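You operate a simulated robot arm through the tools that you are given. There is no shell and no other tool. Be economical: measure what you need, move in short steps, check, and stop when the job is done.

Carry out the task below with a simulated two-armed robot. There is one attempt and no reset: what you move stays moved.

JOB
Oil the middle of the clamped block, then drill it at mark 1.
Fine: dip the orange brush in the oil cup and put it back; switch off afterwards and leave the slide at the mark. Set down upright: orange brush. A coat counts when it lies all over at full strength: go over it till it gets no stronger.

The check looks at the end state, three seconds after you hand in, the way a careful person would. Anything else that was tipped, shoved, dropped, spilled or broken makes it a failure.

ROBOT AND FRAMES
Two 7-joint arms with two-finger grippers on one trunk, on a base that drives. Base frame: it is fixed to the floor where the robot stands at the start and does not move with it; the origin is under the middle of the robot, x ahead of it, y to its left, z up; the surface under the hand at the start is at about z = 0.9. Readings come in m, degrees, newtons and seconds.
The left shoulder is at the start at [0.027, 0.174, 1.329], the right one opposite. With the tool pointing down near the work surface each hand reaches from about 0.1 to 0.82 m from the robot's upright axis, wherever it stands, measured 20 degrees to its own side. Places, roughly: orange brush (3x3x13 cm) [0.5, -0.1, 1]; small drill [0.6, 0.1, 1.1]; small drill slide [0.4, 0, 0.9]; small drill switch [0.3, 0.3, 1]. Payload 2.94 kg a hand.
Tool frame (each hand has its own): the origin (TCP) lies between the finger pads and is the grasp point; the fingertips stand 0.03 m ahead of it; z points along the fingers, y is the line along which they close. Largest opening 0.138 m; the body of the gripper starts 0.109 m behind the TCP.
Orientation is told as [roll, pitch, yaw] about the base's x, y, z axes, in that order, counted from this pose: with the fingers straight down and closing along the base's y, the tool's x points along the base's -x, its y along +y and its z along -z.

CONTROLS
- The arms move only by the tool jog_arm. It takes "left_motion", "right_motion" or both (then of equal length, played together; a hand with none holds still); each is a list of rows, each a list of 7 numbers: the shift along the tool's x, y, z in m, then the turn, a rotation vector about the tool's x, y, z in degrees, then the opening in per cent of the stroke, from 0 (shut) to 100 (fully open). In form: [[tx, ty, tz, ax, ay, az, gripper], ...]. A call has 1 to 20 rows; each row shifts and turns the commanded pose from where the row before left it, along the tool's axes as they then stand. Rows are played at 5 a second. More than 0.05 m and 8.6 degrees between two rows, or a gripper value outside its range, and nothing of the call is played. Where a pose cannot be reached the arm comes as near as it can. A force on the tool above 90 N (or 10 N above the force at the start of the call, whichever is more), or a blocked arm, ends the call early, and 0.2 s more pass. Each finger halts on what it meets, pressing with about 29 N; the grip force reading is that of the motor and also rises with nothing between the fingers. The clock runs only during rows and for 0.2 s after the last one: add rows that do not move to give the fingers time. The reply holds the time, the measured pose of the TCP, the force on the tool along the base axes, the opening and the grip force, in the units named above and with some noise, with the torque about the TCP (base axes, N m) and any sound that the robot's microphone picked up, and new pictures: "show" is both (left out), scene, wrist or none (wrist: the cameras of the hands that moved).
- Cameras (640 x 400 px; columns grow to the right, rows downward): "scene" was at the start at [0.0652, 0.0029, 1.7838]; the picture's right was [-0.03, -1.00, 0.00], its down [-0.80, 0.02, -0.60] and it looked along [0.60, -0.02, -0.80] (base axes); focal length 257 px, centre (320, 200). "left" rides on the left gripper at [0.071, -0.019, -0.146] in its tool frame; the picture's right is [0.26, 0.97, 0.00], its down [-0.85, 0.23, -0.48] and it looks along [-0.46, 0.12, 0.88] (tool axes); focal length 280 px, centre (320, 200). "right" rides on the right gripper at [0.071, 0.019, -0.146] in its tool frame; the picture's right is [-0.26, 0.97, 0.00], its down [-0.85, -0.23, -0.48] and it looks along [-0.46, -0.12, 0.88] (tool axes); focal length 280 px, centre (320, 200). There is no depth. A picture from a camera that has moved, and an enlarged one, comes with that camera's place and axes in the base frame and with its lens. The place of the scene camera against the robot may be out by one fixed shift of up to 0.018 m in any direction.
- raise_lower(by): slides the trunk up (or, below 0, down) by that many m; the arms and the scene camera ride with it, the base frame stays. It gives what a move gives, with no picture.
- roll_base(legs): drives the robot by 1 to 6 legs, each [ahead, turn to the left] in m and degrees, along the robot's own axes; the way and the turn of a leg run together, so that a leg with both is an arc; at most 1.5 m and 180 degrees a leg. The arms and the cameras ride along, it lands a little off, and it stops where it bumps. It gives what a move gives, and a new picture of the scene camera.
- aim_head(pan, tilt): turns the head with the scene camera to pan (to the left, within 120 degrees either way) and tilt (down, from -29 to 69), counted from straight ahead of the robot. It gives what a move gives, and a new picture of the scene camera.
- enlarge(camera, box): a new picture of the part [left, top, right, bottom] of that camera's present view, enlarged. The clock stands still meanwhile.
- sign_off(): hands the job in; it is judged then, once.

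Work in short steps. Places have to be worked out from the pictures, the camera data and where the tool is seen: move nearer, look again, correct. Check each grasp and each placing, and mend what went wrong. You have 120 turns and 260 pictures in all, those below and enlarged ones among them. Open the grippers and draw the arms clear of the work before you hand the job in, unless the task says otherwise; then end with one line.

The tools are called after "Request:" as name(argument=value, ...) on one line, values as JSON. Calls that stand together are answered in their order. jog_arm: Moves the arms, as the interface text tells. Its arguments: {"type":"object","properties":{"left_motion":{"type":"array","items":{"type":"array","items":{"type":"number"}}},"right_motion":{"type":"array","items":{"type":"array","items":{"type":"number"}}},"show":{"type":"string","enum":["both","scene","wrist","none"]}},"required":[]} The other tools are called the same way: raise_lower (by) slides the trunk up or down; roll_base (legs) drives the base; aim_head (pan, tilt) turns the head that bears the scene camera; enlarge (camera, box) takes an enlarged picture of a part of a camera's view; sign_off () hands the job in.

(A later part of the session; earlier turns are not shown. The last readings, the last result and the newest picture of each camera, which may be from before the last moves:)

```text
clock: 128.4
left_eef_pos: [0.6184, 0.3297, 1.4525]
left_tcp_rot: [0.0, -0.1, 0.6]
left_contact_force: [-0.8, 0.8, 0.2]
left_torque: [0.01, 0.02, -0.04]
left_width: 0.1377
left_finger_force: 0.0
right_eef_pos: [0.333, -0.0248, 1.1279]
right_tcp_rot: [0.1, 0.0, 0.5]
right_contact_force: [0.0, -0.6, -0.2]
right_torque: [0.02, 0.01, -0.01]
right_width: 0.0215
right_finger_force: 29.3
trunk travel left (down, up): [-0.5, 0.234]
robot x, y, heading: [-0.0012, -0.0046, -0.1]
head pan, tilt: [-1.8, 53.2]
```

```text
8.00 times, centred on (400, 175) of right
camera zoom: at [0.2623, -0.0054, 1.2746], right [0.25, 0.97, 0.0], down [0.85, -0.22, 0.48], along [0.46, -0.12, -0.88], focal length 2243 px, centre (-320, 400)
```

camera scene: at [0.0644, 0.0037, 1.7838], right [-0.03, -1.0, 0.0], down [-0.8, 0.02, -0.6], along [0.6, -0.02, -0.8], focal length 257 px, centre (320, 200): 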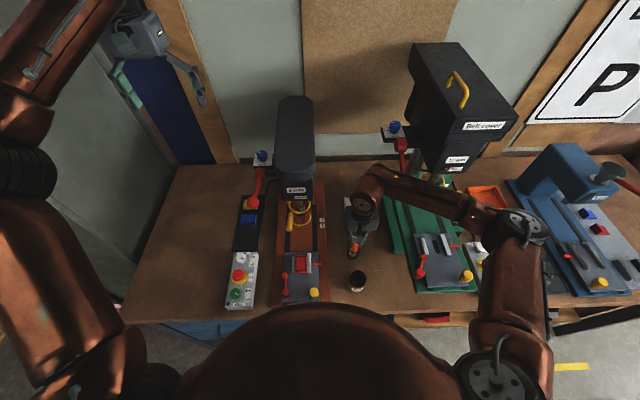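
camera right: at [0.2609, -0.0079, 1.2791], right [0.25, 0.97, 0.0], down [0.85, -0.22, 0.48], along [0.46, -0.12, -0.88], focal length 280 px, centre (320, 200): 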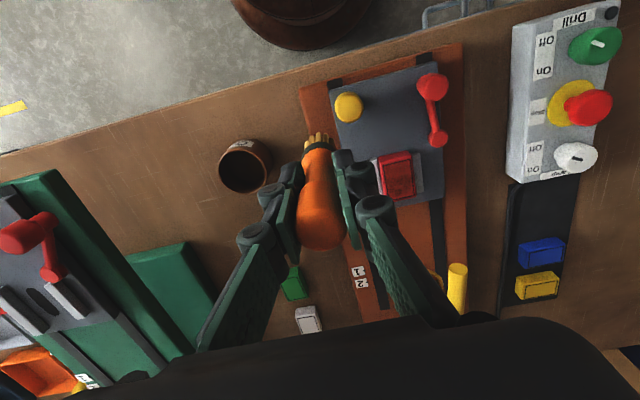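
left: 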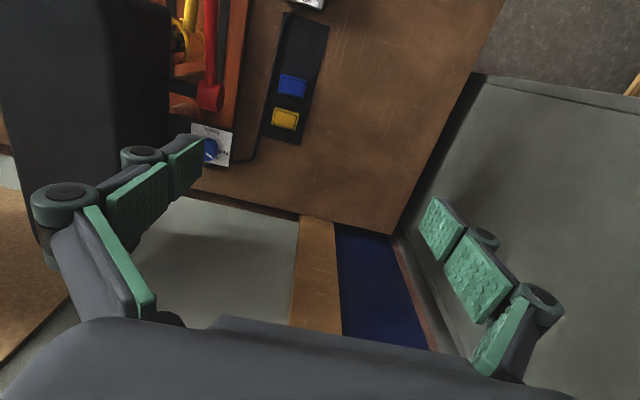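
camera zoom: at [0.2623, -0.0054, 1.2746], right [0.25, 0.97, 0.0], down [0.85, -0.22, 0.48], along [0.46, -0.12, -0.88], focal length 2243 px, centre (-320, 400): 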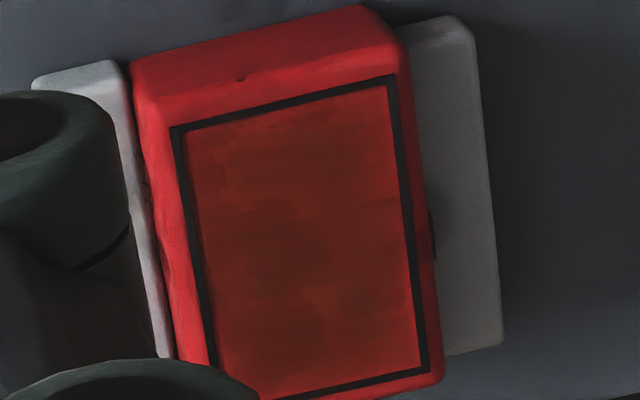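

Nearly even; the left (+y) strip and far end are still a touch lighter. One more dip and a full raster from far to near, with the strokes shifted toward +y.

Request:
jog_arm(right_motion=[[-0.0117, -0.0375, 0, 0, 0, 0, 0], [-0.0117, -0.0375, 0, 0, 0, 0, 0], [-0.0107, -0.0375, 0, 0, 0, 0, 0], [0, 0, 0.045, 0, 0, 0, 0], [0, 0, 0.045, 0, 0, 0, 0], [0, 0, 0.04, 0, 0, 0, 0], [0, 0, 0, 0, 0, 0, 0], [0, 0, 0, 0, 0, 0, 0], [0, 0, 0, 0, 0, 0, 0], [0, 0, -0.04, 0, 0, 0, 0], [0, 0, -0.03, 0, 0, 0, 0], [0, 0, 0, 0, 0, 0, 0], [0, 0, 0, 0, 0, 0, 0], [0, 0, -0.03, 0, 0, 0, 0], [0, 0, -0.03, 0, 0, 0, 0], [0, 0, 0, 0, 0, 0, 0]], show="none")

Request:
jog_arm(right_motion=[[-0.0164, 0.0362, 0, 0, 0, 0, 0], [-0.0164, 0.0362, 0, 0, 0, 0, 0], [-0.0164, 0.0362, 0, 0, 0, 0, 0], [-0.0164, 0.0362, 0, 0, 0, 0, 0], [-0.0164, 0.0384, 0, 0, 0, 0, 0], [0, 0, 0.035, 0, 0, 0, 0], [0, 0, 0.035, 0, 0, 0, 0], [0, 0, 0.012, 0, 0, 0, 0], [0, 0, 0, 0, 0, 0, 0]], show="none")

Request:
enlarge(camera="scene", box=[285, 235, 385, 300])

```text
clock: 131.8
left_eef_pos: [0.6187, 0.3283, 1.4528]
left_tcp_rot: [0.0, 0.0, 0.6]
left_contact_force: [0.4, -0.2, -0.4]
left_torque: [-0.01, 0.03, -0.01]
left_width: 0.1378
left_finger_force: 0.0
right_eef_pos: [0.3678, -0.1349, 1.1255]
right_tcp_rot: [0.0, 0.1, 0.4]
right_contact_force: [-0.3, -0.4, -0.9]
right_torque: [0.01, -0.01, 0.03]
right_width: 0.0211
right_finger_force: 28.8
trunk travel left (down, up): [-0.5, 0.234]
robot x, y, heading: [-0.0009, 0.0023, -0.3]
head pan, tilt: [-1.8, 53.2]
```

```text
clock: 133.8
left_eef_pos: [0.6163, 0.3291, 1.4529]
left_tcp_rot: [0.0, -0.1, 0.6]
left_contact_force: [0.3, -0.5, -0.5]
left_torque: [-0.03, -0.02, -0.01]
left_width: 0.1382
left_finger_force: 0.0
right_eef_pos: [0.4458, 0.0496, 1.045]
right_tcp_rot: [-0.1, -0.2, 0.7]
right_contact_force: [0.1, -0.3, -0.8]
right_torque: [0.02, -0.01, -0.01]
right_width: 0.0212
right_finger_force: 29.2
trunk travel left (down, up): [-0.5, 0.234]
robot x, y, heading: [0.0015, -0.0004, 0.1]
head pan, tilt: [-1.8, 53.2]
```

```text
6.15 times, centred on (335, 268) of scene
camera zoom: at [0.0621, 0.0027, 1.7839], right [-0.03, -1.0, 0.0], down [-0.8, 0.02, -0.6], along [0.6, -0.02, -0.8], focal length 1583 px, centre (228, -215)
```

zoom: 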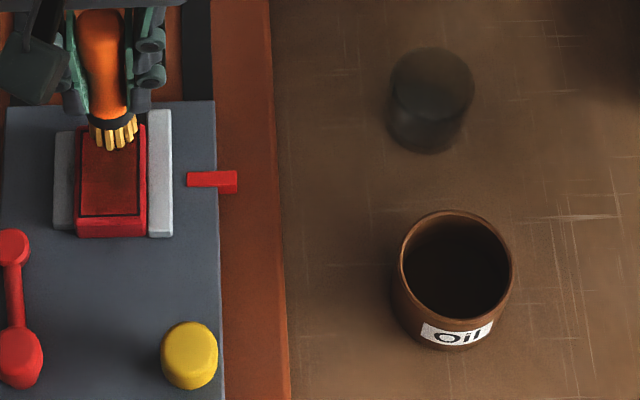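

At x above ~0.444 the robot's body was pushed back slightly, so the wrist may touch the drill head. I back off 5 mm and look at the gap.

Request:
jog_arm(right_motion=[[0.006, 0, 0, 0, 0, 0, 0], [0, 0, 0, 0, 0, 0, 0]], show="scene")

Request:
enlarge(camera="scene", box=[230, 80, 390, 290])

Request:
enlarge(camera="left", box=[0, 0, 320, 200])

```text
clock: 134.4
left_eef_pos: [0.6184, 0.33, 1.4537]
left_tcp_rot: [0.1, 0.1, 0.6]
left_contact_force: [-0.5, 0.1, -0.5]
left_torque: [-0.03, -0.02, 0.01]
left_width: 0.1381
left_finger_force: 0.1
right_eef_pos: [0.4429, 0.0476, 1.044]
right_tcp_rot: [0.0, -0.1, 0.4]
right_contact_force: [0.3, -0.1, -1.0]
right_torque: [0.03, -0.01, 0.0]
right_width: 0.021
right_finger_force: 29.3
trunk travel left (down, up): [-0.5, 0.234]
robot x, y, heading: [-0.0002, 0.0002, -0.2]
head pan, tilt: [-1.8, 53.2]
camera scene: at [0.0644, 0.0029, 1.7838], right [-0.03, -1.0, 0.0], down [-0.8, 0.02, -0.6], along [0.6, -0.02, -0.8], focal length 257 px, centre (320, 200)
```

scene: 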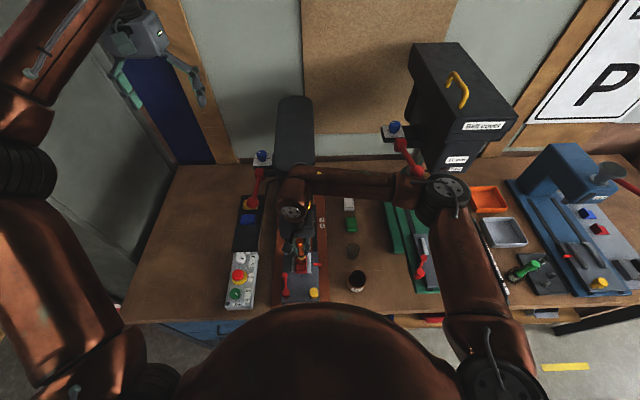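

```text
1.90 times, centred on (310, 185) of scene
camera zoom: at [0.0644, 0.0029, 1.7838], right [-0.03, -1.0, 0.0], down [-0.8, 0.02, -0.6], along [0.6, -0.02, -0.8], focal length 490 px, centre (339, 229)
```

zoom: 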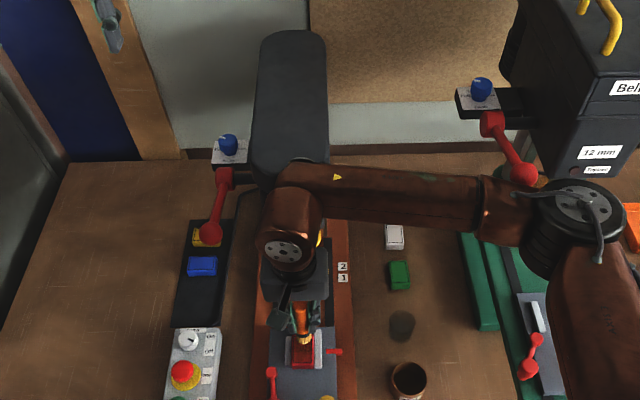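

```text
2.00 times, centred on (160, 100) of left
camera zoom: at [0.5473, 0.3095, 1.5997], right [-0.27, 0.96, 0.0], down [0.85, 0.24, 0.48], along [0.46, 0.13, -0.88], focal length 561 px, centre (640, 400)
```

zoom: 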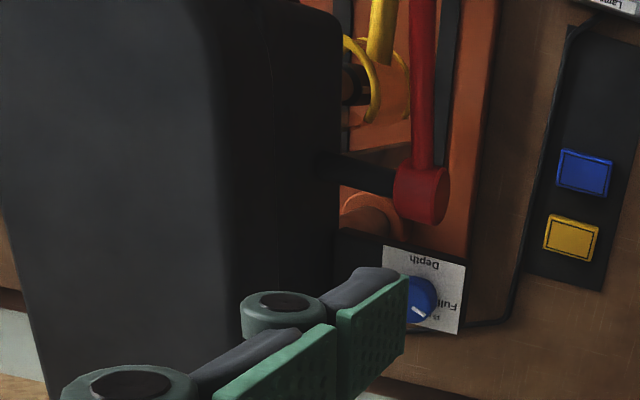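

The upper wrist does sit right by the drill head, so I keep x at or below 0.441. Pressing down here.

Request:
jog_arm(right_motion=[[0.001, 0, 0.004, 0, 0, 0, 0], [0, 0, 0.003, 0, 0, 0, 0], [0, 0, 0, 0, 0, 0, 0]], show="none")

Request:
jog_arm(right_motion=[[0, 0, 0.0015, 0, 0, 0, 0], [0, 0, 0, 0, 0, 0, 0]], show="none")

Request:
enlarge(camera="scene", box=[290, 245, 325, 280])

```text
clock: 135.2
left_eef_pos: [0.6195, 0.3294, 1.4525]
left_tcp_rot: [0.0, 0.0, 0.5]
left_contact_force: [-0.4, 0.0, 0.3]
left_torque: [0.03, -0.05, -0.01]
left_width: 0.1378
left_finger_force: 0.1
right_eef_pos: [0.4422, 0.049, 1.0376]
right_tcp_rot: [0.0, 0.0, 0.5]
right_contact_force: [0.5, -0.8, -0.1]
right_torque: [0.01, 0.01, 0.0]
right_width: 0.0215
right_finger_force: 28.6
trunk travel left (down, up): [-0.5, 0.234]
robot x, y, heading: [0.0008, -0.0008, -0.2]
head pan, tilt: [-1.8, 53.2]
```

```text
clock: 135.8
left_eef_pos: [0.6182, 0.3299, 1.4531]
left_tcp_rot: [0.0, 0.1, 0.6]
left_contact_force: [-0.1, 0.5, 0.2]
left_torque: [0.02, 0.01, 0.01]
left_width: 0.1379
left_finger_force: 0.0
right_eef_pos: [0.4409, 0.0486, 1.0372]
right_tcp_rot: [0.0, 0.1, 0.5]
right_contact_force: [0.5, 0.6, 0.7]
right_torque: [0.0, 0.03, -0.03]
right_width: 0.0215
right_finger_force: 29.1
trunk travel left (down, up): [-0.5, 0.234]
robot x, y, heading: [-0.0034, -0.0026, -0.2]
head pan, tilt: [-1.8, 53.2]
```

```text
11.43 times, centred on (308, 262) of scene
camera zoom: at [0.065, 0.0029, 1.7838], right [-0.03, -1.0, 0.0], down [-0.8, 0.02, -0.6], along [0.6, -0.02, -0.8], focal length 2940 px, centre (463, -514)
```

zoom: 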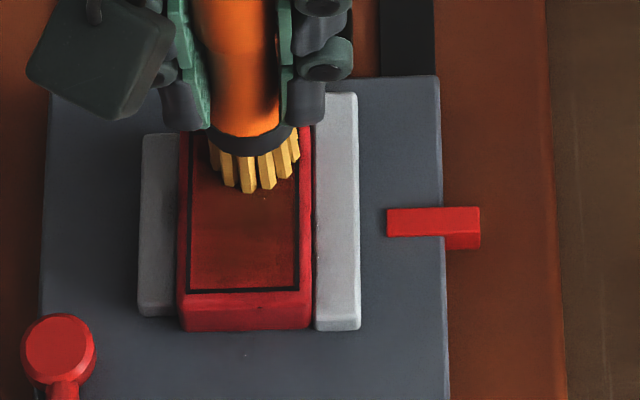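

Raster from far to near, pressing 2 mm more.

Request:
jog_arm(right_motion=[[0, -0.003, 0.002, 0, 0, 0, 0], [0, 0.005, 0, 0, 0, 0, 0], [0, 0.005, 0, 0, 0, 0, 0], [0, 0.005, 0, 0, 0, 0, 0], [0, -0.005, 0, 0, 0, 0, 0], [0, -0.005, 0, 0, 0, 0, 0], [0, -0.005, 0, 0, 0, 0, 0], [0.0045, 0, 0.0003, 0, 0, 0, 0], [0, 0.005, 0, 0, 0, 0, 0], [0, 0.005, 0, 0, 0, 0, 0], [0, 0.005, 0, 0, 0, 0, 0], [0.0045, 0, 0, 0, 0, 0, 0], [0, -0.005, 0, 0, 0, 0, 0], [0, -0.005, 0, 0, 0, 0, 0], [0, -0.005, 0, 0, 0, 0, 0], [0.0045, 0, 0.0003, 0, 0, 0, 0], [0, 0.005, 0, 0, 0, 0, 0], [0, 0.005, 0, 0, 0, 0, 0], [0, 0.005, 0, 0, 0, 0, 0]], show="none")

Request:
jog_arm(right_motion=[[0.0045, 0, 0.0003, 0, 0, 0, 0], [0, -0.005, 0, 0, 0, 0, 0], [0, -0.005, 0, 0, 0, 0, 0], [0, -0.005, 0, 0, 0, 0, 0], [0.0045, 0, 0, 0, 0, 0, 0], [0, 0.005, 0, 0, 0, 0, 0], [0, 0.005, 0, 0, 0, 0, 0], [0, 0.005, 0, 0, 0, 0, 0], [0.0045, 0, 0.0003, 0, 0, 0, 0], [0, -0.005, 0, 0, 0, 0, 0], [0, -0.005, 0, 0, 0, 0, 0], [0, -0.005, 0, 0, 0, 0, 0], [0.0045, 0, 0.0003, 0, 0, 0, 0], [0, 0.005, 0, 0, 0, 0, 0], [0, 0.005, 0, 0, 0, 0, 0], [0, 0.005, 0, 0, 0, 0, 0], [0, 0, 0, 0, 0, 0, 0]], show="none")

Request:
jog_arm(right_motion=[[0.0045, 0, 0.0003, 0, 0, 0, 0], [0, -0.005, 0, 0, 0, 0, 0], [0, -0.005, 0, 0, 0, 0, 0], [0, -0.005, 0, 0, 0, 0, 0], [0.003, 0, 0, 0, 0, 0, 0], [0, 0.005, 0, 0, 0, 0, 0], [0, 0.005, 0, 0, 0, 0, 0], [0, 0.005, 0, 0, 0, 0, 0], [0, 0, 0, 0, 0, 0, 0]], show="none")

Request:
jog_arm(right_motion=[[0, 0, -0.03, 0, 0, 0, 0], [0, 0, -0.045, 0, 0, 0, 0], [0.03, -0.035, -0.018, 0, 0, 0, 0], [0.03, -0.035, 0, 0, 0, 0, 0], [0.012, -0.015, 0, 0, 0, 0, 0], [0, 0, 0, 0, 0, 0, 0]], show="none")

Request:
enlarge(camera="right", box=[375, 150, 425, 200])

```text
clock: 139.8
left_eef_pos: [0.6174, 0.3302, 1.4545]
left_tcp_rot: [0.0, 0.0, 0.7]
left_contact_force: [0.1, -0.3, -0.3]
left_torque: [0.03, 0.0, 0.0]
left_width: 0.1381
left_finger_force: 0.1
right_eef_pos: [0.4273, 0.0591, 1.0325]
right_tcp_rot: [0.0, 0.0, 0.5]
right_contact_force: [-0.1, -4.6, 11.6]
right_torque: [-0.26, 0.09, 0.01]
right_width: 0.0212
right_finger_force: 29.1
trunk travel left (down, up): [-0.5, 0.234]
robot x, y, heading: [-0.0007, -0.0027, -0.1]
head pan, tilt: [-1.8, 53.2]
```

```text
clock: 143.4
left_eef_pos: [0.618, 0.3289, 1.4527]
left_tcp_rot: [0.0, 0.0, 0.6]
left_contact_force: [0.5, 0.0, 0.6]
left_torque: [0.01, 0.0, -0.01]
left_width: 0.1383
left_finger_force: 0.1
right_eef_pos: [0.4105, 0.0599, 1.0324]
right_tcp_rot: [0.1, 0.1, 0.5]
right_contact_force: [0.2, -3.7, 12.5]
right_torque: [-0.28, 0.1, 0.04]
right_width: 0.0213
right_finger_force: 28.7
trunk travel left (down, up): [-0.5, 0.234]
robot x, y, heading: [0.0002, -0.004, -0.2]
head pan, tilt: [-1.8, 53.2]
```

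```text
clock: 145.4
left_eef_pos: [0.6162, 0.3284, 1.4544]
left_tcp_rot: [-0.1, 0.0, 0.5]
left_contact_force: [0.2, -0.3, -0.6]
left_torque: [-0.01, 0.0, 0.01]
left_width: 0.1382
left_finger_force: 0.1
right_eef_pos: [0.4013, 0.0589, 1.0332]
right_tcp_rot: [-0.1, 0.0, 0.6]
right_contact_force: [-1.9, -7.8, 22.3]
right_torque: [-0.51, 0.3, 0.04]
right_width: 0.0213
right_finger_force: 29.3
trunk travel left (down, up): [-0.5, 0.234]
robot x, y, heading: [-0.0024, 0.0011, -0.0]
head pan, tilt: [-1.8, 53.2]
```

```text
clock: 146.8
left_eef_pos: [0.6183, 0.3295, 1.4527]
left_tcp_rot: [0.1, 0.0, 0.6]
left_contact_force: [0.1, 0.0, -0.3]
left_torque: [-0.02, -0.02, -0.01]
left_width: 0.1378
left_finger_force: 0.1
right_eef_pos: [0.3303, -0.025, 1.1261]
right_tcp_rot: [0.0, 0.1, 0.4]
right_contact_force: [-0.1, 0.9, -0.9]
right_torque: [-0.01, 0.06, -0.02]
right_width: 0.0214
right_finger_force: 28.7
trunk travel left (down, up): [-0.5, 0.234]
robot x, y, heading: [0.0048, -0.0004, 0.1]
head pan, tilt: [-1.8, 53.2]
```

```text
8.00 times, centred on (400, 175) of right
camera zoom: at [0.2594, -0.0078, 1.2735], right [0.25, 0.97, 0.0], down [0.85, -0.22, 0.48], along [0.46, -0.12, -0.88], focal length 2243 px, centre (-320, 400)
```

zoom: 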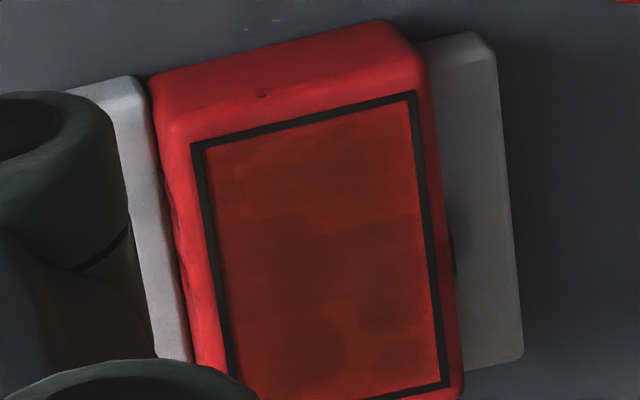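

Still somewhat patchy. I run one batch: dip, then a full raster far-to-near and back, then look again.

Request:
jog_arm(right_motion=[[-0.0117, -0.0375, 0, 0, 0, 0, 0], [-0.0117, -0.0375, 0, 0, 0, 0, 0], [-0.0117, -0.0375, 0, 0, 0, 0, 0], [0, 0, 0.045, 0, 0, 0, 0], [0, 0, 0.045, 0, 0, 0, 0], [0, 0, 0.042, 0, 0, 0, 0], [0, 0, 0, 0, 0, 0, 0], [0, 0, 0, 0, 0, 0, 0], [0, 0, 0, 0, 0, 0, 0], [0, 0, -0.04, 0, 0, 0, 0], [0, 0, -0.032, 0, 0, 0, 0], [0, 0, 0, 0, 0, 0, 0], [0, 0, 0, 0, 0, 0, 0], [0, 0, -0.03, 0, 0, 0, 0], [0, 0, -0.03, 0, 0, 0, 0], [0, 0, 0, 0, 0, 0, 0]], show="none")

Request:
jog_arm(right_motion=[[-0.0149, 0.0368, 0, 0, 0, 0, 0], [-0.0149, 0.0368, 0, 0, 0, 0, 0], [-0.0149, 0.0368, 0, 0, 0, 0, 0], [-0.0149, 0.0368, 0, 0, 0, 0, 0], [-0.0149, 0.0368, 0, 0, 0, 0, 0], [0, 0, 0.04, 0, 0, 0, 0], [0, 0, 0.035, 0, 0, 0, 0], [0, 0, 0.015, 0, 0, 0, 0], [0, 0, 0.003, 0, 0, 0, 0], [0, 0, 0, 0, 0, 0, 0]], show="none")

Request:
jog_arm(right_motion=[[0, 0.005, 0, 0, 0, 0, 0], [0, 0.005, 0, 0, 0, 0, 0], [0, 0.005, 0, 0, 0, 0, 0], [0.0045, 0, 0.0003, 0, 0, 0, 0], [0, -0.005, 0, 0, 0, 0, 0], [0, -0.005, 0, 0, 0, 0, 0], [0, -0.005, 0, 0, 0, 0, 0], [0.0045, 0, 0.0003, 0, 0, 0, 0], [0, 0.005, 0, 0, 0, 0, 0], [0, 0.005, 0, 0, 0, 0, 0], [0, 0.005, 0, 0, 0, 0, 0], [0.0045, 0, 0.0003, 0, 0, 0, 0], [0, -0.005, 0, 0, 0, 0, 0], [0, -0.005, 0, 0, 0, 0, 0], [0, -0.005, 0, 0, 0, 0, 0], [0.0045, 0, 0.0003, 0, 0, 0, 0], [0, 0.005, 0, 0, 0, 0, 0], [0, 0.005, 0, 0, 0, 0, 0], [0, 0.005, 0, 0, 0, 0, 0]], show="none")

Request:
jog_arm(right_motion=[[0.0045, 0, 0.0003, 0, 0, 0, 0], [0, -0.005, 0, 0, 0, 0, 0], [0, -0.005, 0, 0, 0, 0, 0], [0, -0.005, 0, 0, 0, 0, 0], [0.0045, 0, 0.0003, 0, 0, 0, 0], [0, 0.005, 0, 0, 0, 0, 0], [0, 0.005, 0, 0, 0, 0, 0], [0, 0.005, 0, 0, 0, 0, 0], [0.0045, 0, 0.0003, 0, 0, 0, 0], [0, -0.005, 0, 0, 0, 0, 0], [0, -0.005, 0, 0, 0, 0, 0], [0, -0.005, 0, 0, 0, 0, 0], [0.0045, 0, 0.0003, 0, 0, 0, 0], [0, 0.005, 0, 0, 0, 0, 0], [0, 0.005, 0, 0, 0, 0, 0], [0, 0.005, 0, 0, 0, 0, 0], [0.0035, 0, 0.0003, 0, 0, 0, 0], [0, -0.005, 0, 0, 0, 0, 0], [0, -0.005, 0, 0, 0, 0, 0], [0, -0.005, 0, 0, 0, 0, 0]], show="none")

Request:
jog_arm(right_motion=[[0, 0.005, 0, 0, 0, 0, 0], [0, 0.005, 0, 0, 0, 0, 0], [0, 0.005, 0, 0, 0, 0, 0], [-0.0045, 0, 0.0002, 0, 0, 0, 0], [0, -0.005, 0, 0, 0, 0, 0], [0, -0.005, 0, 0, 0, 0, 0], [0, -0.005, 0, 0, 0, 0, 0], [-0.0045, 0, 0.0002, 0, 0, 0, 0], [0, 0.005, 0, 0, 0, 0, 0], [0, 0.005, 0, 0, 0, 0, 0], [0, 0.005, 0, 0, 0, 0, 0], [-0.0045, 0, 0.0002, 0, 0, 0, 0], [0, -0.005, 0, 0, 0, 0, 0], [0, -0.005, 0, 0, 0, 0, 0], [0, -0.005, 0, 0, 0, 0, 0], [-0.0045, 0, 0.0002, 0, 0, 0, 0], [0, 0.005, 0, 0, 0, 0, 0], [0, 0.005, 0, 0, 0, 0, 0], [0, 0.005, 0, 0, 0, 0, 0]], show="none")

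Request:
jog_arm(right_motion=[[-0.0045, 0, 0.0002, 0, 0, 0, 0], [0, -0.005, 0, 0, 0, 0, 0], [0, -0.005, 0, 0, 0, 0, 0], [0, -0.005, 0, 0, 0, 0, 0], [-0.0045, 0, 0.0002, 0, 0, 0, 0], [0, 0.005, 0, 0, 0, 0, 0], [0, 0.005, 0, 0, 0, 0, 0], [0, 0.005, 0, 0, 0, 0, 0], [-0.0045, 0, 0.0002, 0, 0, 0, 0], [0, -0.005, 0, 0, 0, 0, 0], [0, -0.005, 0, 0, 0, 0, 0], [0, -0.005, 0, 0, 0, 0, 0], [-0.0045, 0, 0.0002, 0, 0, 0, 0], [0, 0.005, 0, 0, 0, 0, 0], [0, 0.005, 0, 0, 0, 0, 0], [0, 0.005, 0, 0, 0, 0, 0], [-0.0035, 0, 0.0002, 0, 0, 0, 0], [0, -0.005, 0, 0, 0, 0, 0], [0, -0.005, 0, 0, 0, 0, 0], [0, -0.005, 0, 0, 0, 0, 0]], show="none")

Request:
jog_arm(right_motion=[[0, 0, -0.03, 0, 0, 0, 0], [0, 0, -0.045, 0, 0, 0, 0], [0.035, -0.023, -0.022, 0, 0, 0, 0], [0.038, -0.024, 0, 0, 0, 0, 0], [0.037, -0.024, 0, 0, 0, 0, 0], [0, 0, 0, 0, 0, 0, 0]], show="none")

Request:
enlarge(camera="right", box=[375, 150, 425, 200])

```text
clock: 150.2
left_eef_pos: [0.6187, 0.3284, 1.4531]
left_tcp_rot: [0.1, 0.0, 0.6]
left_contact_force: [0.4, 0.1, 0.1]
left_torque: [0.02, 0.01, -0.02]
left_width: 0.138
left_finger_force: 0.0
right_eef_pos: [0.368, -0.1393, 1.1271]
right_tcp_rot: [0.0, 0.0, 0.6]
right_contact_force: [-0.8, -0.4, 0.2]
right_torque: [0.02, 0.01, 0.01]
right_width: 0.021
right_finger_force: 28.5
trunk travel left (down, up): [-0.5, 0.234]
robot x, y, heading: [0.0001, -0.0035, 0.1]
head pan, tilt: [-1.8, 53.2]
```

```text
clock: 152.4
left_eef_pos: [0.618, 0.3304, 1.4525]
left_tcp_rot: [0.0, 0.0, 0.6]
left_contact_force: [0.4, 0.5, 0.0]
left_torque: [0.02, 0.02, 0.0]
left_width: 0.1379
left_finger_force: 0.1
right_eef_pos: [0.4421, 0.0483, 1.0333]
right_tcp_rot: [0.0, 0.0, 0.5]
right_contact_force: [-0.2, -0.3, 2.2]
right_torque: [-0.01, 0.03, 0.01]
right_width: 0.0212
right_finger_force: 29.0
trunk travel left (down, up): [-0.5, 0.234]
robot x, y, heading: [-0.0002, -0.0018, 0.0]
head pan, tilt: [-1.8, 53.2]
```

```text
clock: 156.4
left_eef_pos: [0.616, 0.3272, 1.4544]
left_tcp_rot: [-0.1, -0.1, 0.6]
left_contact_force: [-0.5, 0.2, -0.2]
left_torque: [0.0, 0.02, 0.01]
left_width: 0.1379
left_finger_force: 0.2
right_eef_pos: [0.4202, 0.0605, 1.0337]
right_tcp_rot: [0.1, 0.0, 0.5]
right_contact_force: [-2.4, -8.4, 32.3]
right_torque: [-0.54, 0.16, -0.03]
right_width: 0.0211
right_finger_force: 29.3
trunk travel left (down, up): [-0.5, 0.234]
robot x, y, heading: [0.0006, -0.0003, 0.2]
head pan, tilt: [-1.8, 53.2]
```

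```text
clock: 160.6
left_eef_pos: [0.6176, 0.3302, 1.4535]
left_tcp_rot: [-0.1, -0.1, 0.7]
left_contact_force: [-0.3, -0.9, -0.7]
left_torque: [0.02, 0.01, -0.01]
left_width: 0.1378
left_finger_force: 0.1
right_eef_pos: [0.3982, 0.049, 1.0308]
right_tcp_rot: [0.1, 0.1, 0.5]
right_contact_force: [-1.3, 6.8, 26.8]
right_torque: [0.53, 0.15, 0.05]
right_width: 0.0211
right_finger_force: 28.8
trunk travel left (down, up): [-0.5, 0.234]
robot x, y, heading: [0.0011, -0.0007, -0.2]
head pan, tilt: [-1.8, 53.2]
```

```text
clock: 164.6
left_eef_pos: [0.6147, 0.3279, 1.4539]
left_tcp_rot: [0.0, -0.2, 0.7]
left_contact_force: [0.1, 0.1, -0.6]
left_torque: [-0.09, 0.01, -0.04]
left_width: 0.1381
left_finger_force: 0.1
right_eef_pos: [0.4183, 0.0607, 1.031]
right_tcp_rot: [0.1, -0.2, 0.4]
right_contact_force: [0.5, -14.9, 47.7]
right_torque: [-1.15, 0.05, -0.03]
right_width: 0.0212
right_finger_force: 28.8
trunk travel left (down, up): [-0.5, 0.234]
robot x, y, heading: [0.001, -0.002, -0.3]
head pan, tilt: [-1.8, 53.2]
```

```text
clock: 168.8
left_eef_pos: [0.6157, 0.3293, 1.4534]
left_tcp_rot: [-0.1, -0.1, 0.5]
left_contact_force: [0.4, 0.6, -0.7]
left_torque: [0.05, 0.01, 0.0]
left_width: 0.1378
left_finger_force: 0.0
right_eef_pos: [0.4388, 0.0478, 1.032]
right_tcp_rot: [0.4, -0.2, 0.6]
right_contact_force: [-0.8, 11.5, 33.7]
right_torque: [0.76, 0.01, 0.02]
right_width: 0.0213
right_finger_force: 29.1
trunk travel left (down, up): [-0.5, 0.234]
robot x, y, heading: [-0.0006, -0.0002, 0.2]
head pan, tilt: [-1.8, 53.2]
```

```text
clock: 170.2
left_eef_pos: [0.6197, 0.33, 1.4513]
left_tcp_rot: [0.0, 0.1, 0.6]
left_contact_force: [-0.8, 0.4, -1.1]
left_torque: [-0.04, 0.04, 0.01]
left_width: 0.1379
left_finger_force: 0.0
right_eef_pos: [0.3305, -0.0241, 1.1249]
right_tcp_rot: [0.0, 0.1, 0.6]
right_contact_force: [-0.5, 0.1, -1.0]
right_torque: [0.0, 0.04, -0.01]
right_width: 0.0212
right_finger_force: 29.1
trunk travel left (down, up): [-0.5, 0.234]
robot x, y, heading: [-0.0029, -0.0015, -0.0]
head pan, tilt: [-1.8, 53.2]
```

```text
8.00 times, centred on (400, 175) of right
camera zoom: at [0.2605, -0.0061, 1.2715], right [0.25, 0.97, 0.0], down [0.85, -0.22, 0.48], along [0.46, -0.12, -0.88], focal length 2243 px, centre (-320, 400)
```

zoom: 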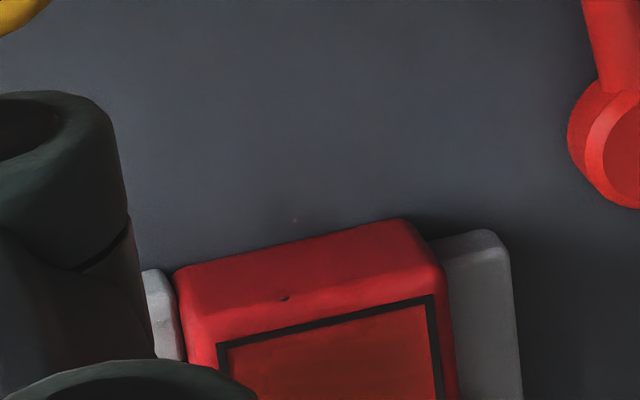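

The slide was dragged ahead a bit by the pressed brush (it runs freely that way, and it must go ahead later anyway). I look at the state.

Request:
enlarge(camera="right", box=[370, 160, 430, 220])

Request:
enlarge(camera="scene", box=[270, 210, 340, 300])

```text
6.67 times, centred on (400, 190) of right
camera zoom: at [0.2605, -0.0061, 1.2715], right [0.25, 0.97, 0.0], down [0.85, -0.22, 0.48], along [0.46, -0.12, -0.88], focal length 1869 px, centre (-213, 267)
```

zoom: 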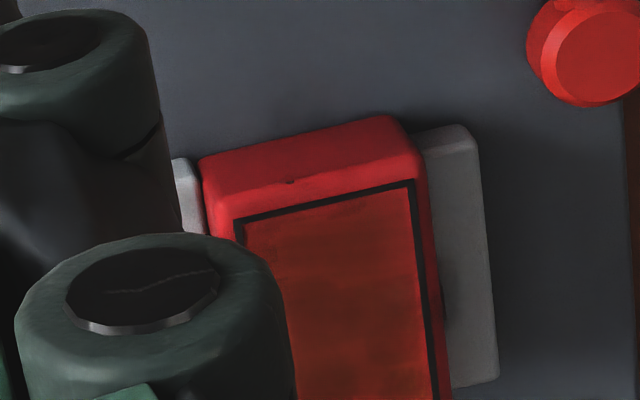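

```text
4.44 times, centred on (305, 255) of scene
camera zoom: at [0.0661, 0.003, 1.7837], right [-0.03, -1.0, 0.0], down [-0.8, 0.02, -0.6], along [0.6, -0.02, -0.8], focal length 1143 px, centre (387, -44)
```

zoom: 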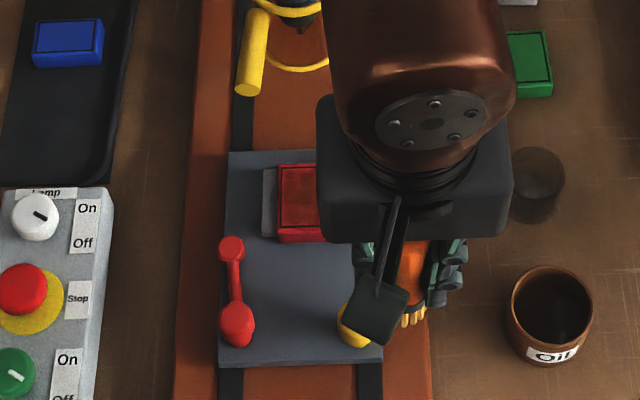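

I move the hand over toward the brush's stand and inspect the coat from the scene camera.

Request:
jog_arm(right_motion=[[0, -0.038, 0, 0, 0, 0, 0], [-0.015, -0.038, 0, 0, 0, 0, 0], [-0.03, -0.035, 0, 0, 0, 0, 0], [-0.035, 0, 0, 0, 0, 0, 0], [-0.035, 0, 0, 0, 0, 0, 0], [-0.034, 0, 0, 0, 0, 0, 0], [0, 0, 0, 0, 0, 0, 0]], show="wrist")

Request:
enlarge(camera="scene", box=[297, 247, 319, 269])

Request:
enlarge(camera="scene", box=[270, 190, 390, 300])

```text
clock: 171.8
left_eef_pos: [0.6191, 0.3309, 1.4526]
left_tcp_rot: [0.0, 0.0, 0.6]
left_contact_force: [0.5, -0.9, 0.0]
left_torque: [-0.04, 0.01, -0.01]
left_width: 0.1378
left_finger_force: 0.1
right_eef_pos: [0.4829, -0.134, 1.1232]
right_tcp_rot: [0.0, 0.0, 0.6]
right_contact_force: [0.7, -0.4, -0.7]
right_torque: [-0.01, 0.01, 0.02]
right_width: 0.0212
right_finger_force: 29.4
trunk travel left (down, up): [-0.5, 0.234]
robot x, y, heading: [0.0029, 0.0029, 0.1]
head pan, tilt: [-1.8, 53.2]
camera right: at [0.4121, -0.1163, 1.2693], right [0.25, 0.97, 0.0], down [0.85, -0.22, 0.48], along [0.46, -0.12, -0.88], focal length 280 px, centre (320, 200)
```

right: 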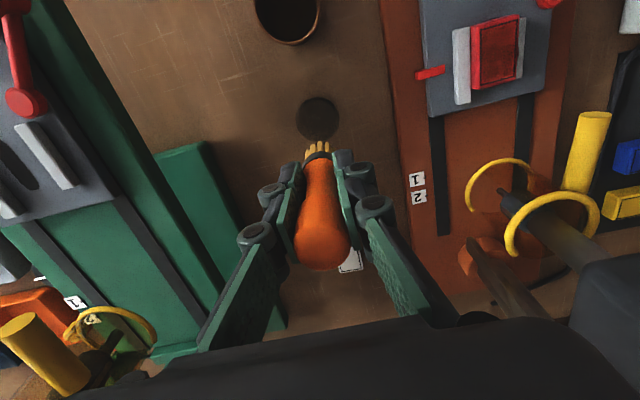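

```text
16.00 times, centred on (308, 258) of scene
camera zoom: at [0.0651, 0.0026, 1.7837], right [-0.03, -1.0, 0.0], down [-0.8, 0.02, -0.6], along [0.6, -0.02, -0.8], focal length 4116 px, centre (512, -728)
```

zoom: 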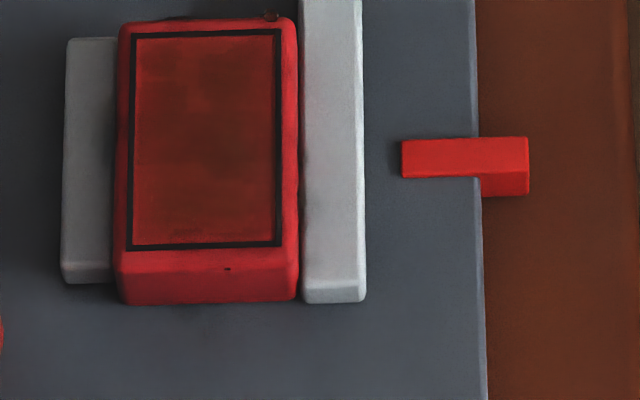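

```text
3.64 times, centred on (330, 245) of scene
camera zoom: at [0.0651, 0.0026, 1.7837], right [-0.03, -1.0, 0.0], down [-0.8, 0.02, -0.6], along [0.6, -0.02, -0.8], focal length 936 px, centre (284, 36)
```

zoom: 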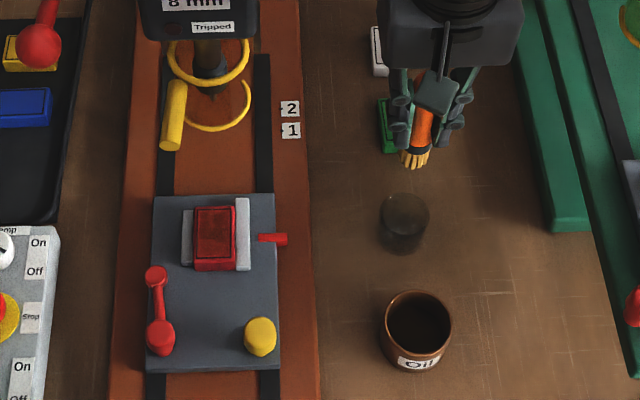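

The coat is now nearly even, only the far end's middle seems a bit lighter. To reach it without the wrist nearing the drill head I tilt the hand 15° (tip ahead) and come over it.

Request:
jog_arm(right_motion=[[0, 0, 0, 0, -7.5, 0, 0], [0, 0, 0, 0, -7.5, 0, 0], [0.0083, 0.036, -0.0022, 0, 0, 0, 0], [0.0083, 0.036, -0.0022, 0, 0, 0, 0], [0.0083, 0.036, -0.0022, 0, 0, 0, 0], [0.0083, 0.036, -0.0022, 0, 0, 0, 0], [0.0083, 0.036, -0.0022, 0, 0, 0, 0], [0.0067, 0, 0.0251, 0, 0, 0, 0], [0.0067, 0, 0.0251, 0, 0, 0, 0], [0.0067, 0, 0.0251, 0, 0, 0, 0], [0, 0, 0, 0, 0, 0, 0]], show="none")

Request:
enlarge(camera="scene", box=[285, 235, 330, 280])

Request:
enlarge(camera="right", box=[220, 50, 420, 250])

```text
clock: 174.2
left_eef_pos: [0.6184, 0.3286, 1.4538]
left_tcp_rot: [0.1, 0.0, 0.6]
left_contact_force: [0.2, -0.4, -0.2]
left_torque: [0.01, -0.02, 0.01]
left_width: 0.1378
left_finger_force: 0.2
right_eef_pos: [0.4381, 0.0437, 1.048]
right_tcp_rot: [0.0, -15.0, 0.4]
right_contact_force: [-0.2, 0.3, 0.5]
right_torque: [0.0, -0.02, -0.01]
right_width: 0.0209
right_finger_force: 28.9
trunk travel left (down, up): [-0.5, 0.234]
robot x, y, heading: [-0.0033, -0.0015, 0.1]
head pan, tilt: [-1.8, 53.2]
```

```text
8.89 times, centred on (308, 258) of scene
camera zoom: at [0.065, 0.0022, 1.7838], right [-0.03, -1.0, 0.0], down [-0.8, 0.02, -0.6], along [0.6, -0.02, -0.8], focal length 2287 px, centre (431, -311)
```

zoom: 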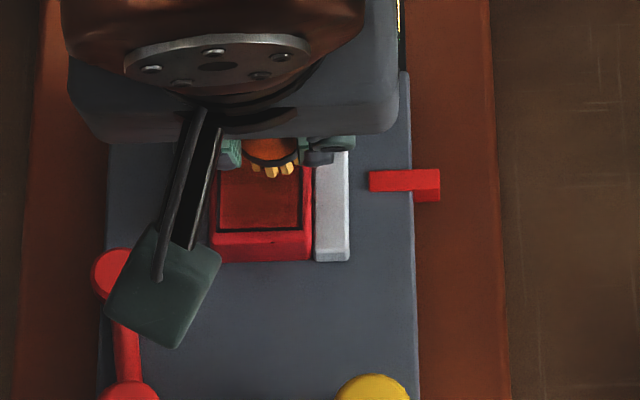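

```text
2.00 times, centred on (320, 150) of right
camera zoom: at [0.3324, 0.0619, 1.1712], right [0.24, 0.97, 0.07], down [0.7, -0.22, 0.68], along [0.67, -0.12, -0.73], focal length 561 px, centre (320, 300)
```

zoom: 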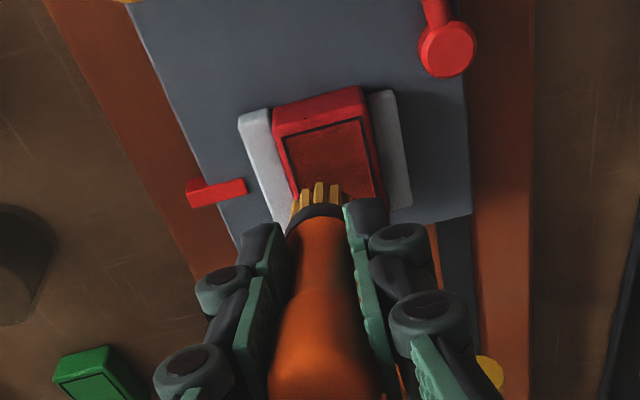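

Bristles are right over the far third. I descend to light contact.

Request:
jog_arm(right_motion=[[0.0016, 0.002, 0.0058, 0, 0, 0, 0], [0.0013, 0, 0.0048, 0, 0, 0, 0], [0.0005, 0, 0.002, 0, 0, 0, 0], [0, 0, 0, 0, 0, 0, 0]], show="none")

Request:
jog_arm(right_motion=[[0.0005, 0, 0.002, 0, 0, 0, 0], [0, 0, 0, 0, 0, 0, 0]], show="none")

Request:
enlarge(camera="scene", box=[290, 240, 325, 275])

```text
clock: 175.2
left_eef_pos: [0.6185, 0.3297, 1.452]
left_tcp_rot: [0.0, -0.1, 0.6]
left_contact_force: [-0.4, -0.6, 0.4]
left_torque: [-0.01, -0.02, 0.04]
left_width: 0.1377
left_finger_force: 0.1
right_eef_pos: [0.4387, 0.0466, 1.0345]
right_tcp_rot: [0.0, -15.0, 0.4]
right_contact_force: [0.4, -0.5, -0.4]
right_torque: [0.0, 0.0, 0.0]
right_width: 0.0209
right_finger_force: 29.4
trunk travel left (down, up): [-0.5, 0.234]
robot x, y, heading: [-0.0004, -0.0004, 0.2]
head pan, tilt: [-1.8, 53.2]
```

```text
clock: 175.8
left_eef_pos: [0.6196, 0.3303, 1.4537]
left_tcp_rot: [-0.1, 0.0, 0.7]
left_contact_force: [-0.2, -0.9, -0.4]
left_torque: [0.01, 0.0, 0.03]
left_width: 0.138
left_finger_force: 0.0
right_eef_pos: [0.4376, 0.0484, 1.0331]
right_tcp_rot: [-0.1, -15.1, 0.5]
right_contact_force: [-0.3, 0.5, -0.8]
right_torque: [-0.03, -0.03, 0.0]
right_width: 0.021
right_finger_force: 29.0
trunk travel left (down, up): [-0.5, 0.234]
robot x, y, heading: [-0.0004, -0.0008, -0.1]
head pan, tilt: [-1.8, 53.2]
```

```text
11.43 times, centred on (308, 258) of scene
camera zoom: at [0.0652, 0.0027, 1.7838], right [-0.03, -1.0, 0.0], down [-0.8, 0.02, -0.6], along [0.6, -0.02, -0.8], focal length 2940 px, centre (463, -457)
```

zoom: 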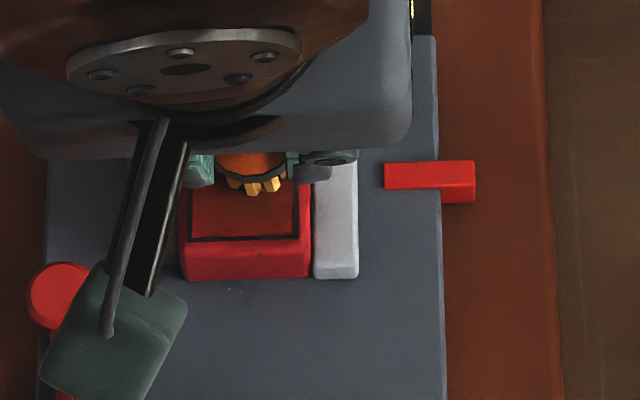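

The brush itself leans back in the grip, so the bristles are at the middle. I lift 4 mm, go 25 mm ahead and touch down there.

Request:
jog_arm(right_motion=[[-0.001, 0, -0.004, 0, 0, 0, 0], [-0.012, 0, 0.0032, 0, 0, 0, 0], [-0.012, 0, 0.0032, 0, 0, 0, 0], [0.001, 0, 0.004, 0, 0, 0, 0], [0.0005, 0, 0.0015, 0, 0, 0, 0], [0, 0, 0, 0, 0, 0, 0]], show="none")

Request:
jog_arm(right_motion=[[0.0005, 0, 0.0015, 0, 0, 0, 0], [0, 0, 0, 0, 0, 0, 0]], show="none")

Request:
enlarge(camera="right", box=[240, 60, 400, 220])

Request:
enlarge(camera="left", box=[0, 0, 320, 200])

```text
clock: 177.2
left_eef_pos: [0.6175, 0.3293, 1.4536]
left_tcp_rot: [0.0, -0.1, 0.6]
left_contact_force: [-1.4, 0.3, -0.4]
left_torque: [0.02, -0.01, 0.0]
left_width: 0.1382
left_finger_force: 0.1
right_eef_pos: [0.4623, 0.0477, 1.0315]
right_tcp_rot: [0.1, -15.1, 0.4]
right_contact_force: [1.1, -0.7, 8.4]
right_torque: [-0.02, -0.21, -0.02]
right_width: 0.021
right_finger_force: 29.1
trunk travel left (down, up): [-0.5, 0.234]
robot x, y, heading: [0.0033, -0.0048, -0.1]
head pan, tilt: [-1.8, 53.2]
```

```text
clock: 177.8
left_eef_pos: [0.6175, 0.3291, 1.4538]
left_tcp_rot: [0.1, 0.0, 0.6]
left_contact_force: [0.3, 0.1, 0.9]
left_torque: [-0.02, 0.01, -0.02]
left_width: 0.138
left_finger_force: 0.0
right_eef_pos: [0.4622, 0.0481, 1.0312]
right_tcp_rot: [0.2, -15.2, 0.5]
right_contact_force: [1.6, -1.2, 25.5]
right_torque: [-0.12, -0.46, 0.0]
right_width: 0.0209
right_finger_force: 28.5
trunk travel left (down, up): [-0.5, 0.234]
robot x, y, heading: [-0.0021, -0.0011, 0.0]
head pan, tilt: [-1.8, 53.2]
```

```text
2.50 times, centred on (320, 140) of right
camera zoom: at [0.355, 0.0655, 1.1542], right [0.24, 0.97, 0.07], down [0.7, -0.23, 0.68], along [0.67, -0.12, -0.73], focal length 701 px, centre (320, 350)
```

zoom: 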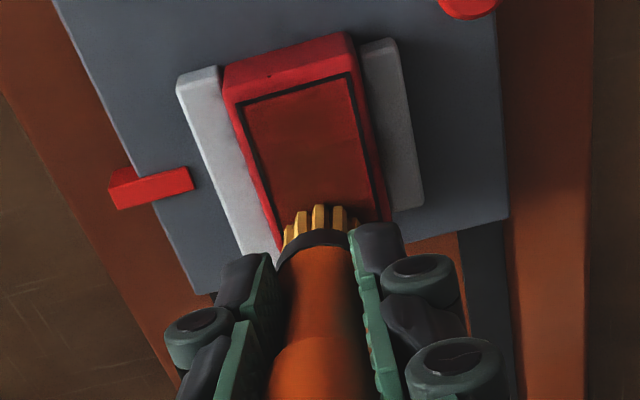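

```text
2.00 times, centred on (160, 100) of left
camera zoom: at [0.5462, 0.3095, 1.6004], right [-0.27, 0.96, 0.0], down [0.85, 0.24, 0.48], along [0.46, 0.13, -0.88], focal length 561 px, centre (640, 400)
```

zoom: 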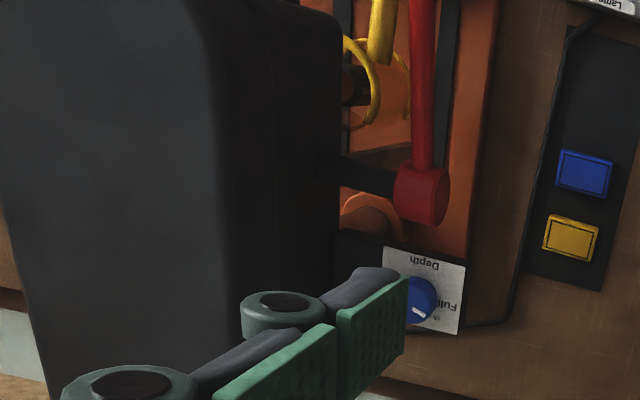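

Contact at the far end. Side strokes here, stepping slightly back and ahead.

Request:
jog_arm(right_motion=[[0, 0.005, -0.0008, 0, 0, 0, 0], [0, 0.005, 0, 0, 0, 0, 0], [0, -0.005, 0, 0, 0, 0, 0], [0, -0.005, 0, 0, 0, 0, 0], [0, -0.004, 0, 0, 0, 0, 0], [0.0039, 0, -0.001, 0, 0, 0, 0], [0, 0.005, 0, 0, 0, 0, 0], [0, 0.005, 0, 0, 0, 0, 0], [0, 0.005, 0, 0, 0, 0, 0], [0.0039, 0, -0.001, 0, 0, 0, 0], [0, -0.005, 0, 0, 0, 0, 0], [0, -0.005, 0, 0, 0, 0, 0], [0, -0.005, 0, 0, 0, 0, 0], [0.0039, 0, -0.001, 0, 0, 0, 0], [0, 0.005, 0, 0, 0, 0, 0], [0, 0.005, 0, 0, 0, 0, 0], [0, 0.005, 0, 0, 0, 0, 0], [0, 0, 0, 0, 0, 0, 0]], show="none")

Request:
jog_arm(right_motion=[[-0.0077, 0, -0.028, 0, 0, 0, 0], [-0.0105, 0, -0.039, 0, 0, 0, 0], [0, -0.04, 0, 0, 0, 0, 0], [0, -0.04, 0, 0, 0, 0, 0], [0, -0.04, 0, 0, 0, 0, 0], [0, -0.04, 0, 0, 0, 0, 0], [0, -0.03, 0, 0, 0, 0, 0], [0, 0, 0, 0, 7.5, 0, 0], [0, 0, 0, 0, 7.5, 0, 0], [0, 0, 0, 0, 0, 0, 0]], show="wrist")

Request:
enlarge(camera="scene", box=[297, 247, 319, 269])

Request:
enlarge(camera="scene", box=[270, 190, 390, 300])

```text
clock: 181.6
left_eef_pos: [0.6177, 0.3283, 1.453]
left_tcp_rot: [0.0, -0.1, 0.6]
left_contact_force: [-0.2, 0.4, 0.1]
left_torque: [-0.03, -0.02, -0.01]
left_width: 0.138
left_finger_force: 0.1
right_eef_pos: [0.4476, 0.0578, 1.0305]
right_tcp_rot: [0.1, -14.9, 0.6]
right_contact_force: [-1.5, -3.4, 16.8]
right_torque: [-0.16, -0.15, -0.07]
right_width: 0.0212
right_finger_force: 28.6
trunk travel left (down, up): [-0.5, 0.234]
robot x, y, heading: [0.0014, 0.0003, 0.1]
head pan, tilt: [-1.8, 53.2]
```

```text
clock: 183.8
left_eef_pos: [0.6131, 0.3304, 1.4548]
left_tcp_rot: [-0.1, -0.2, 0.6]
left_contact_force: [0.4, 0.4, -1.2]
left_torque: [-0.02, -0.01, 0.03]
left_width: 0.1383
left_finger_force: 0.1
right_eef_pos: [0.4477, -0.1329, 1.1019]
right_tcp_rot: [0.0, -0.2, 0.7]
right_contact_force: [-0.4, 0.1, -1.2]
right_torque: [0.01, 0.01, -0.01]
right_width: 0.0211
right_finger_force: 28.9
trunk travel left (down, up): [-0.5, 0.234]
robot x, y, heading: [-0.0051, -0.0038, -0.2]
head pan, tilt: [-1.8, 53.2]
camera right: at [0.3756, -0.1142, 1.2478], right [0.25, 0.97, 0.0], down [0.85, -0.22, 0.48], along [0.46, -0.12, -0.88], focal length 280 px, centre (320, 200)
```

right: 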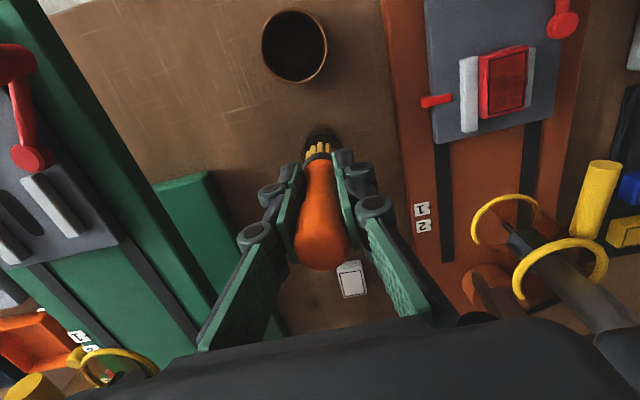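

```text
16.00 times, centred on (308, 258) of scene
camera zoom: at [0.0582, 0.0037, 1.7842], right [-0.03, -1.0, 0.0], down [-0.8, 0.02, -0.6], along [0.6, -0.02, -0.8], focal length 4116 px, centre (512, -728)
```

zoom: 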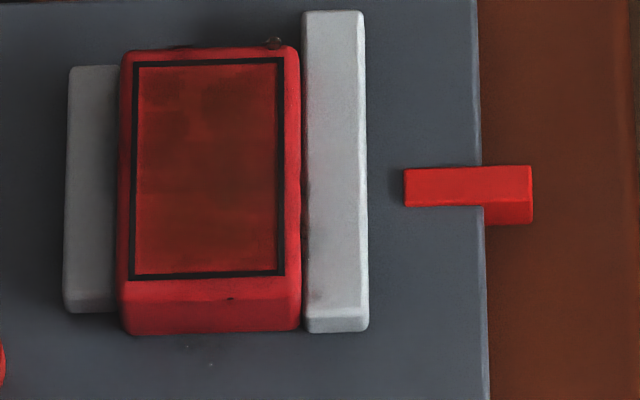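

```text
3.64 times, centred on (330, 245) of scene
camera zoom: at [0.0582, 0.0037, 1.7842], right [-0.03, -1.0, 0.0], down [-0.8, 0.02, -0.6], along [0.6, -0.02, -0.8], focal length 936 px, centre (284, 36)
```

zoom: 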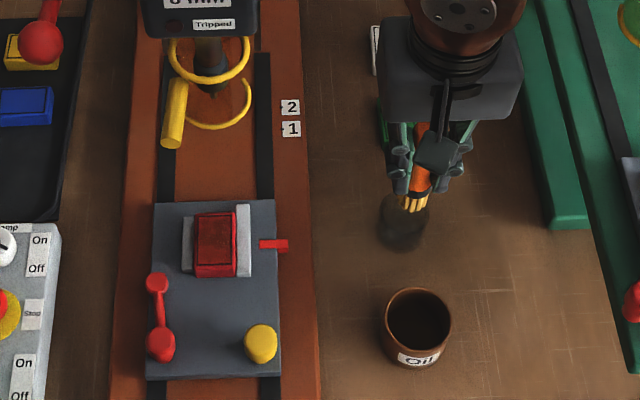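

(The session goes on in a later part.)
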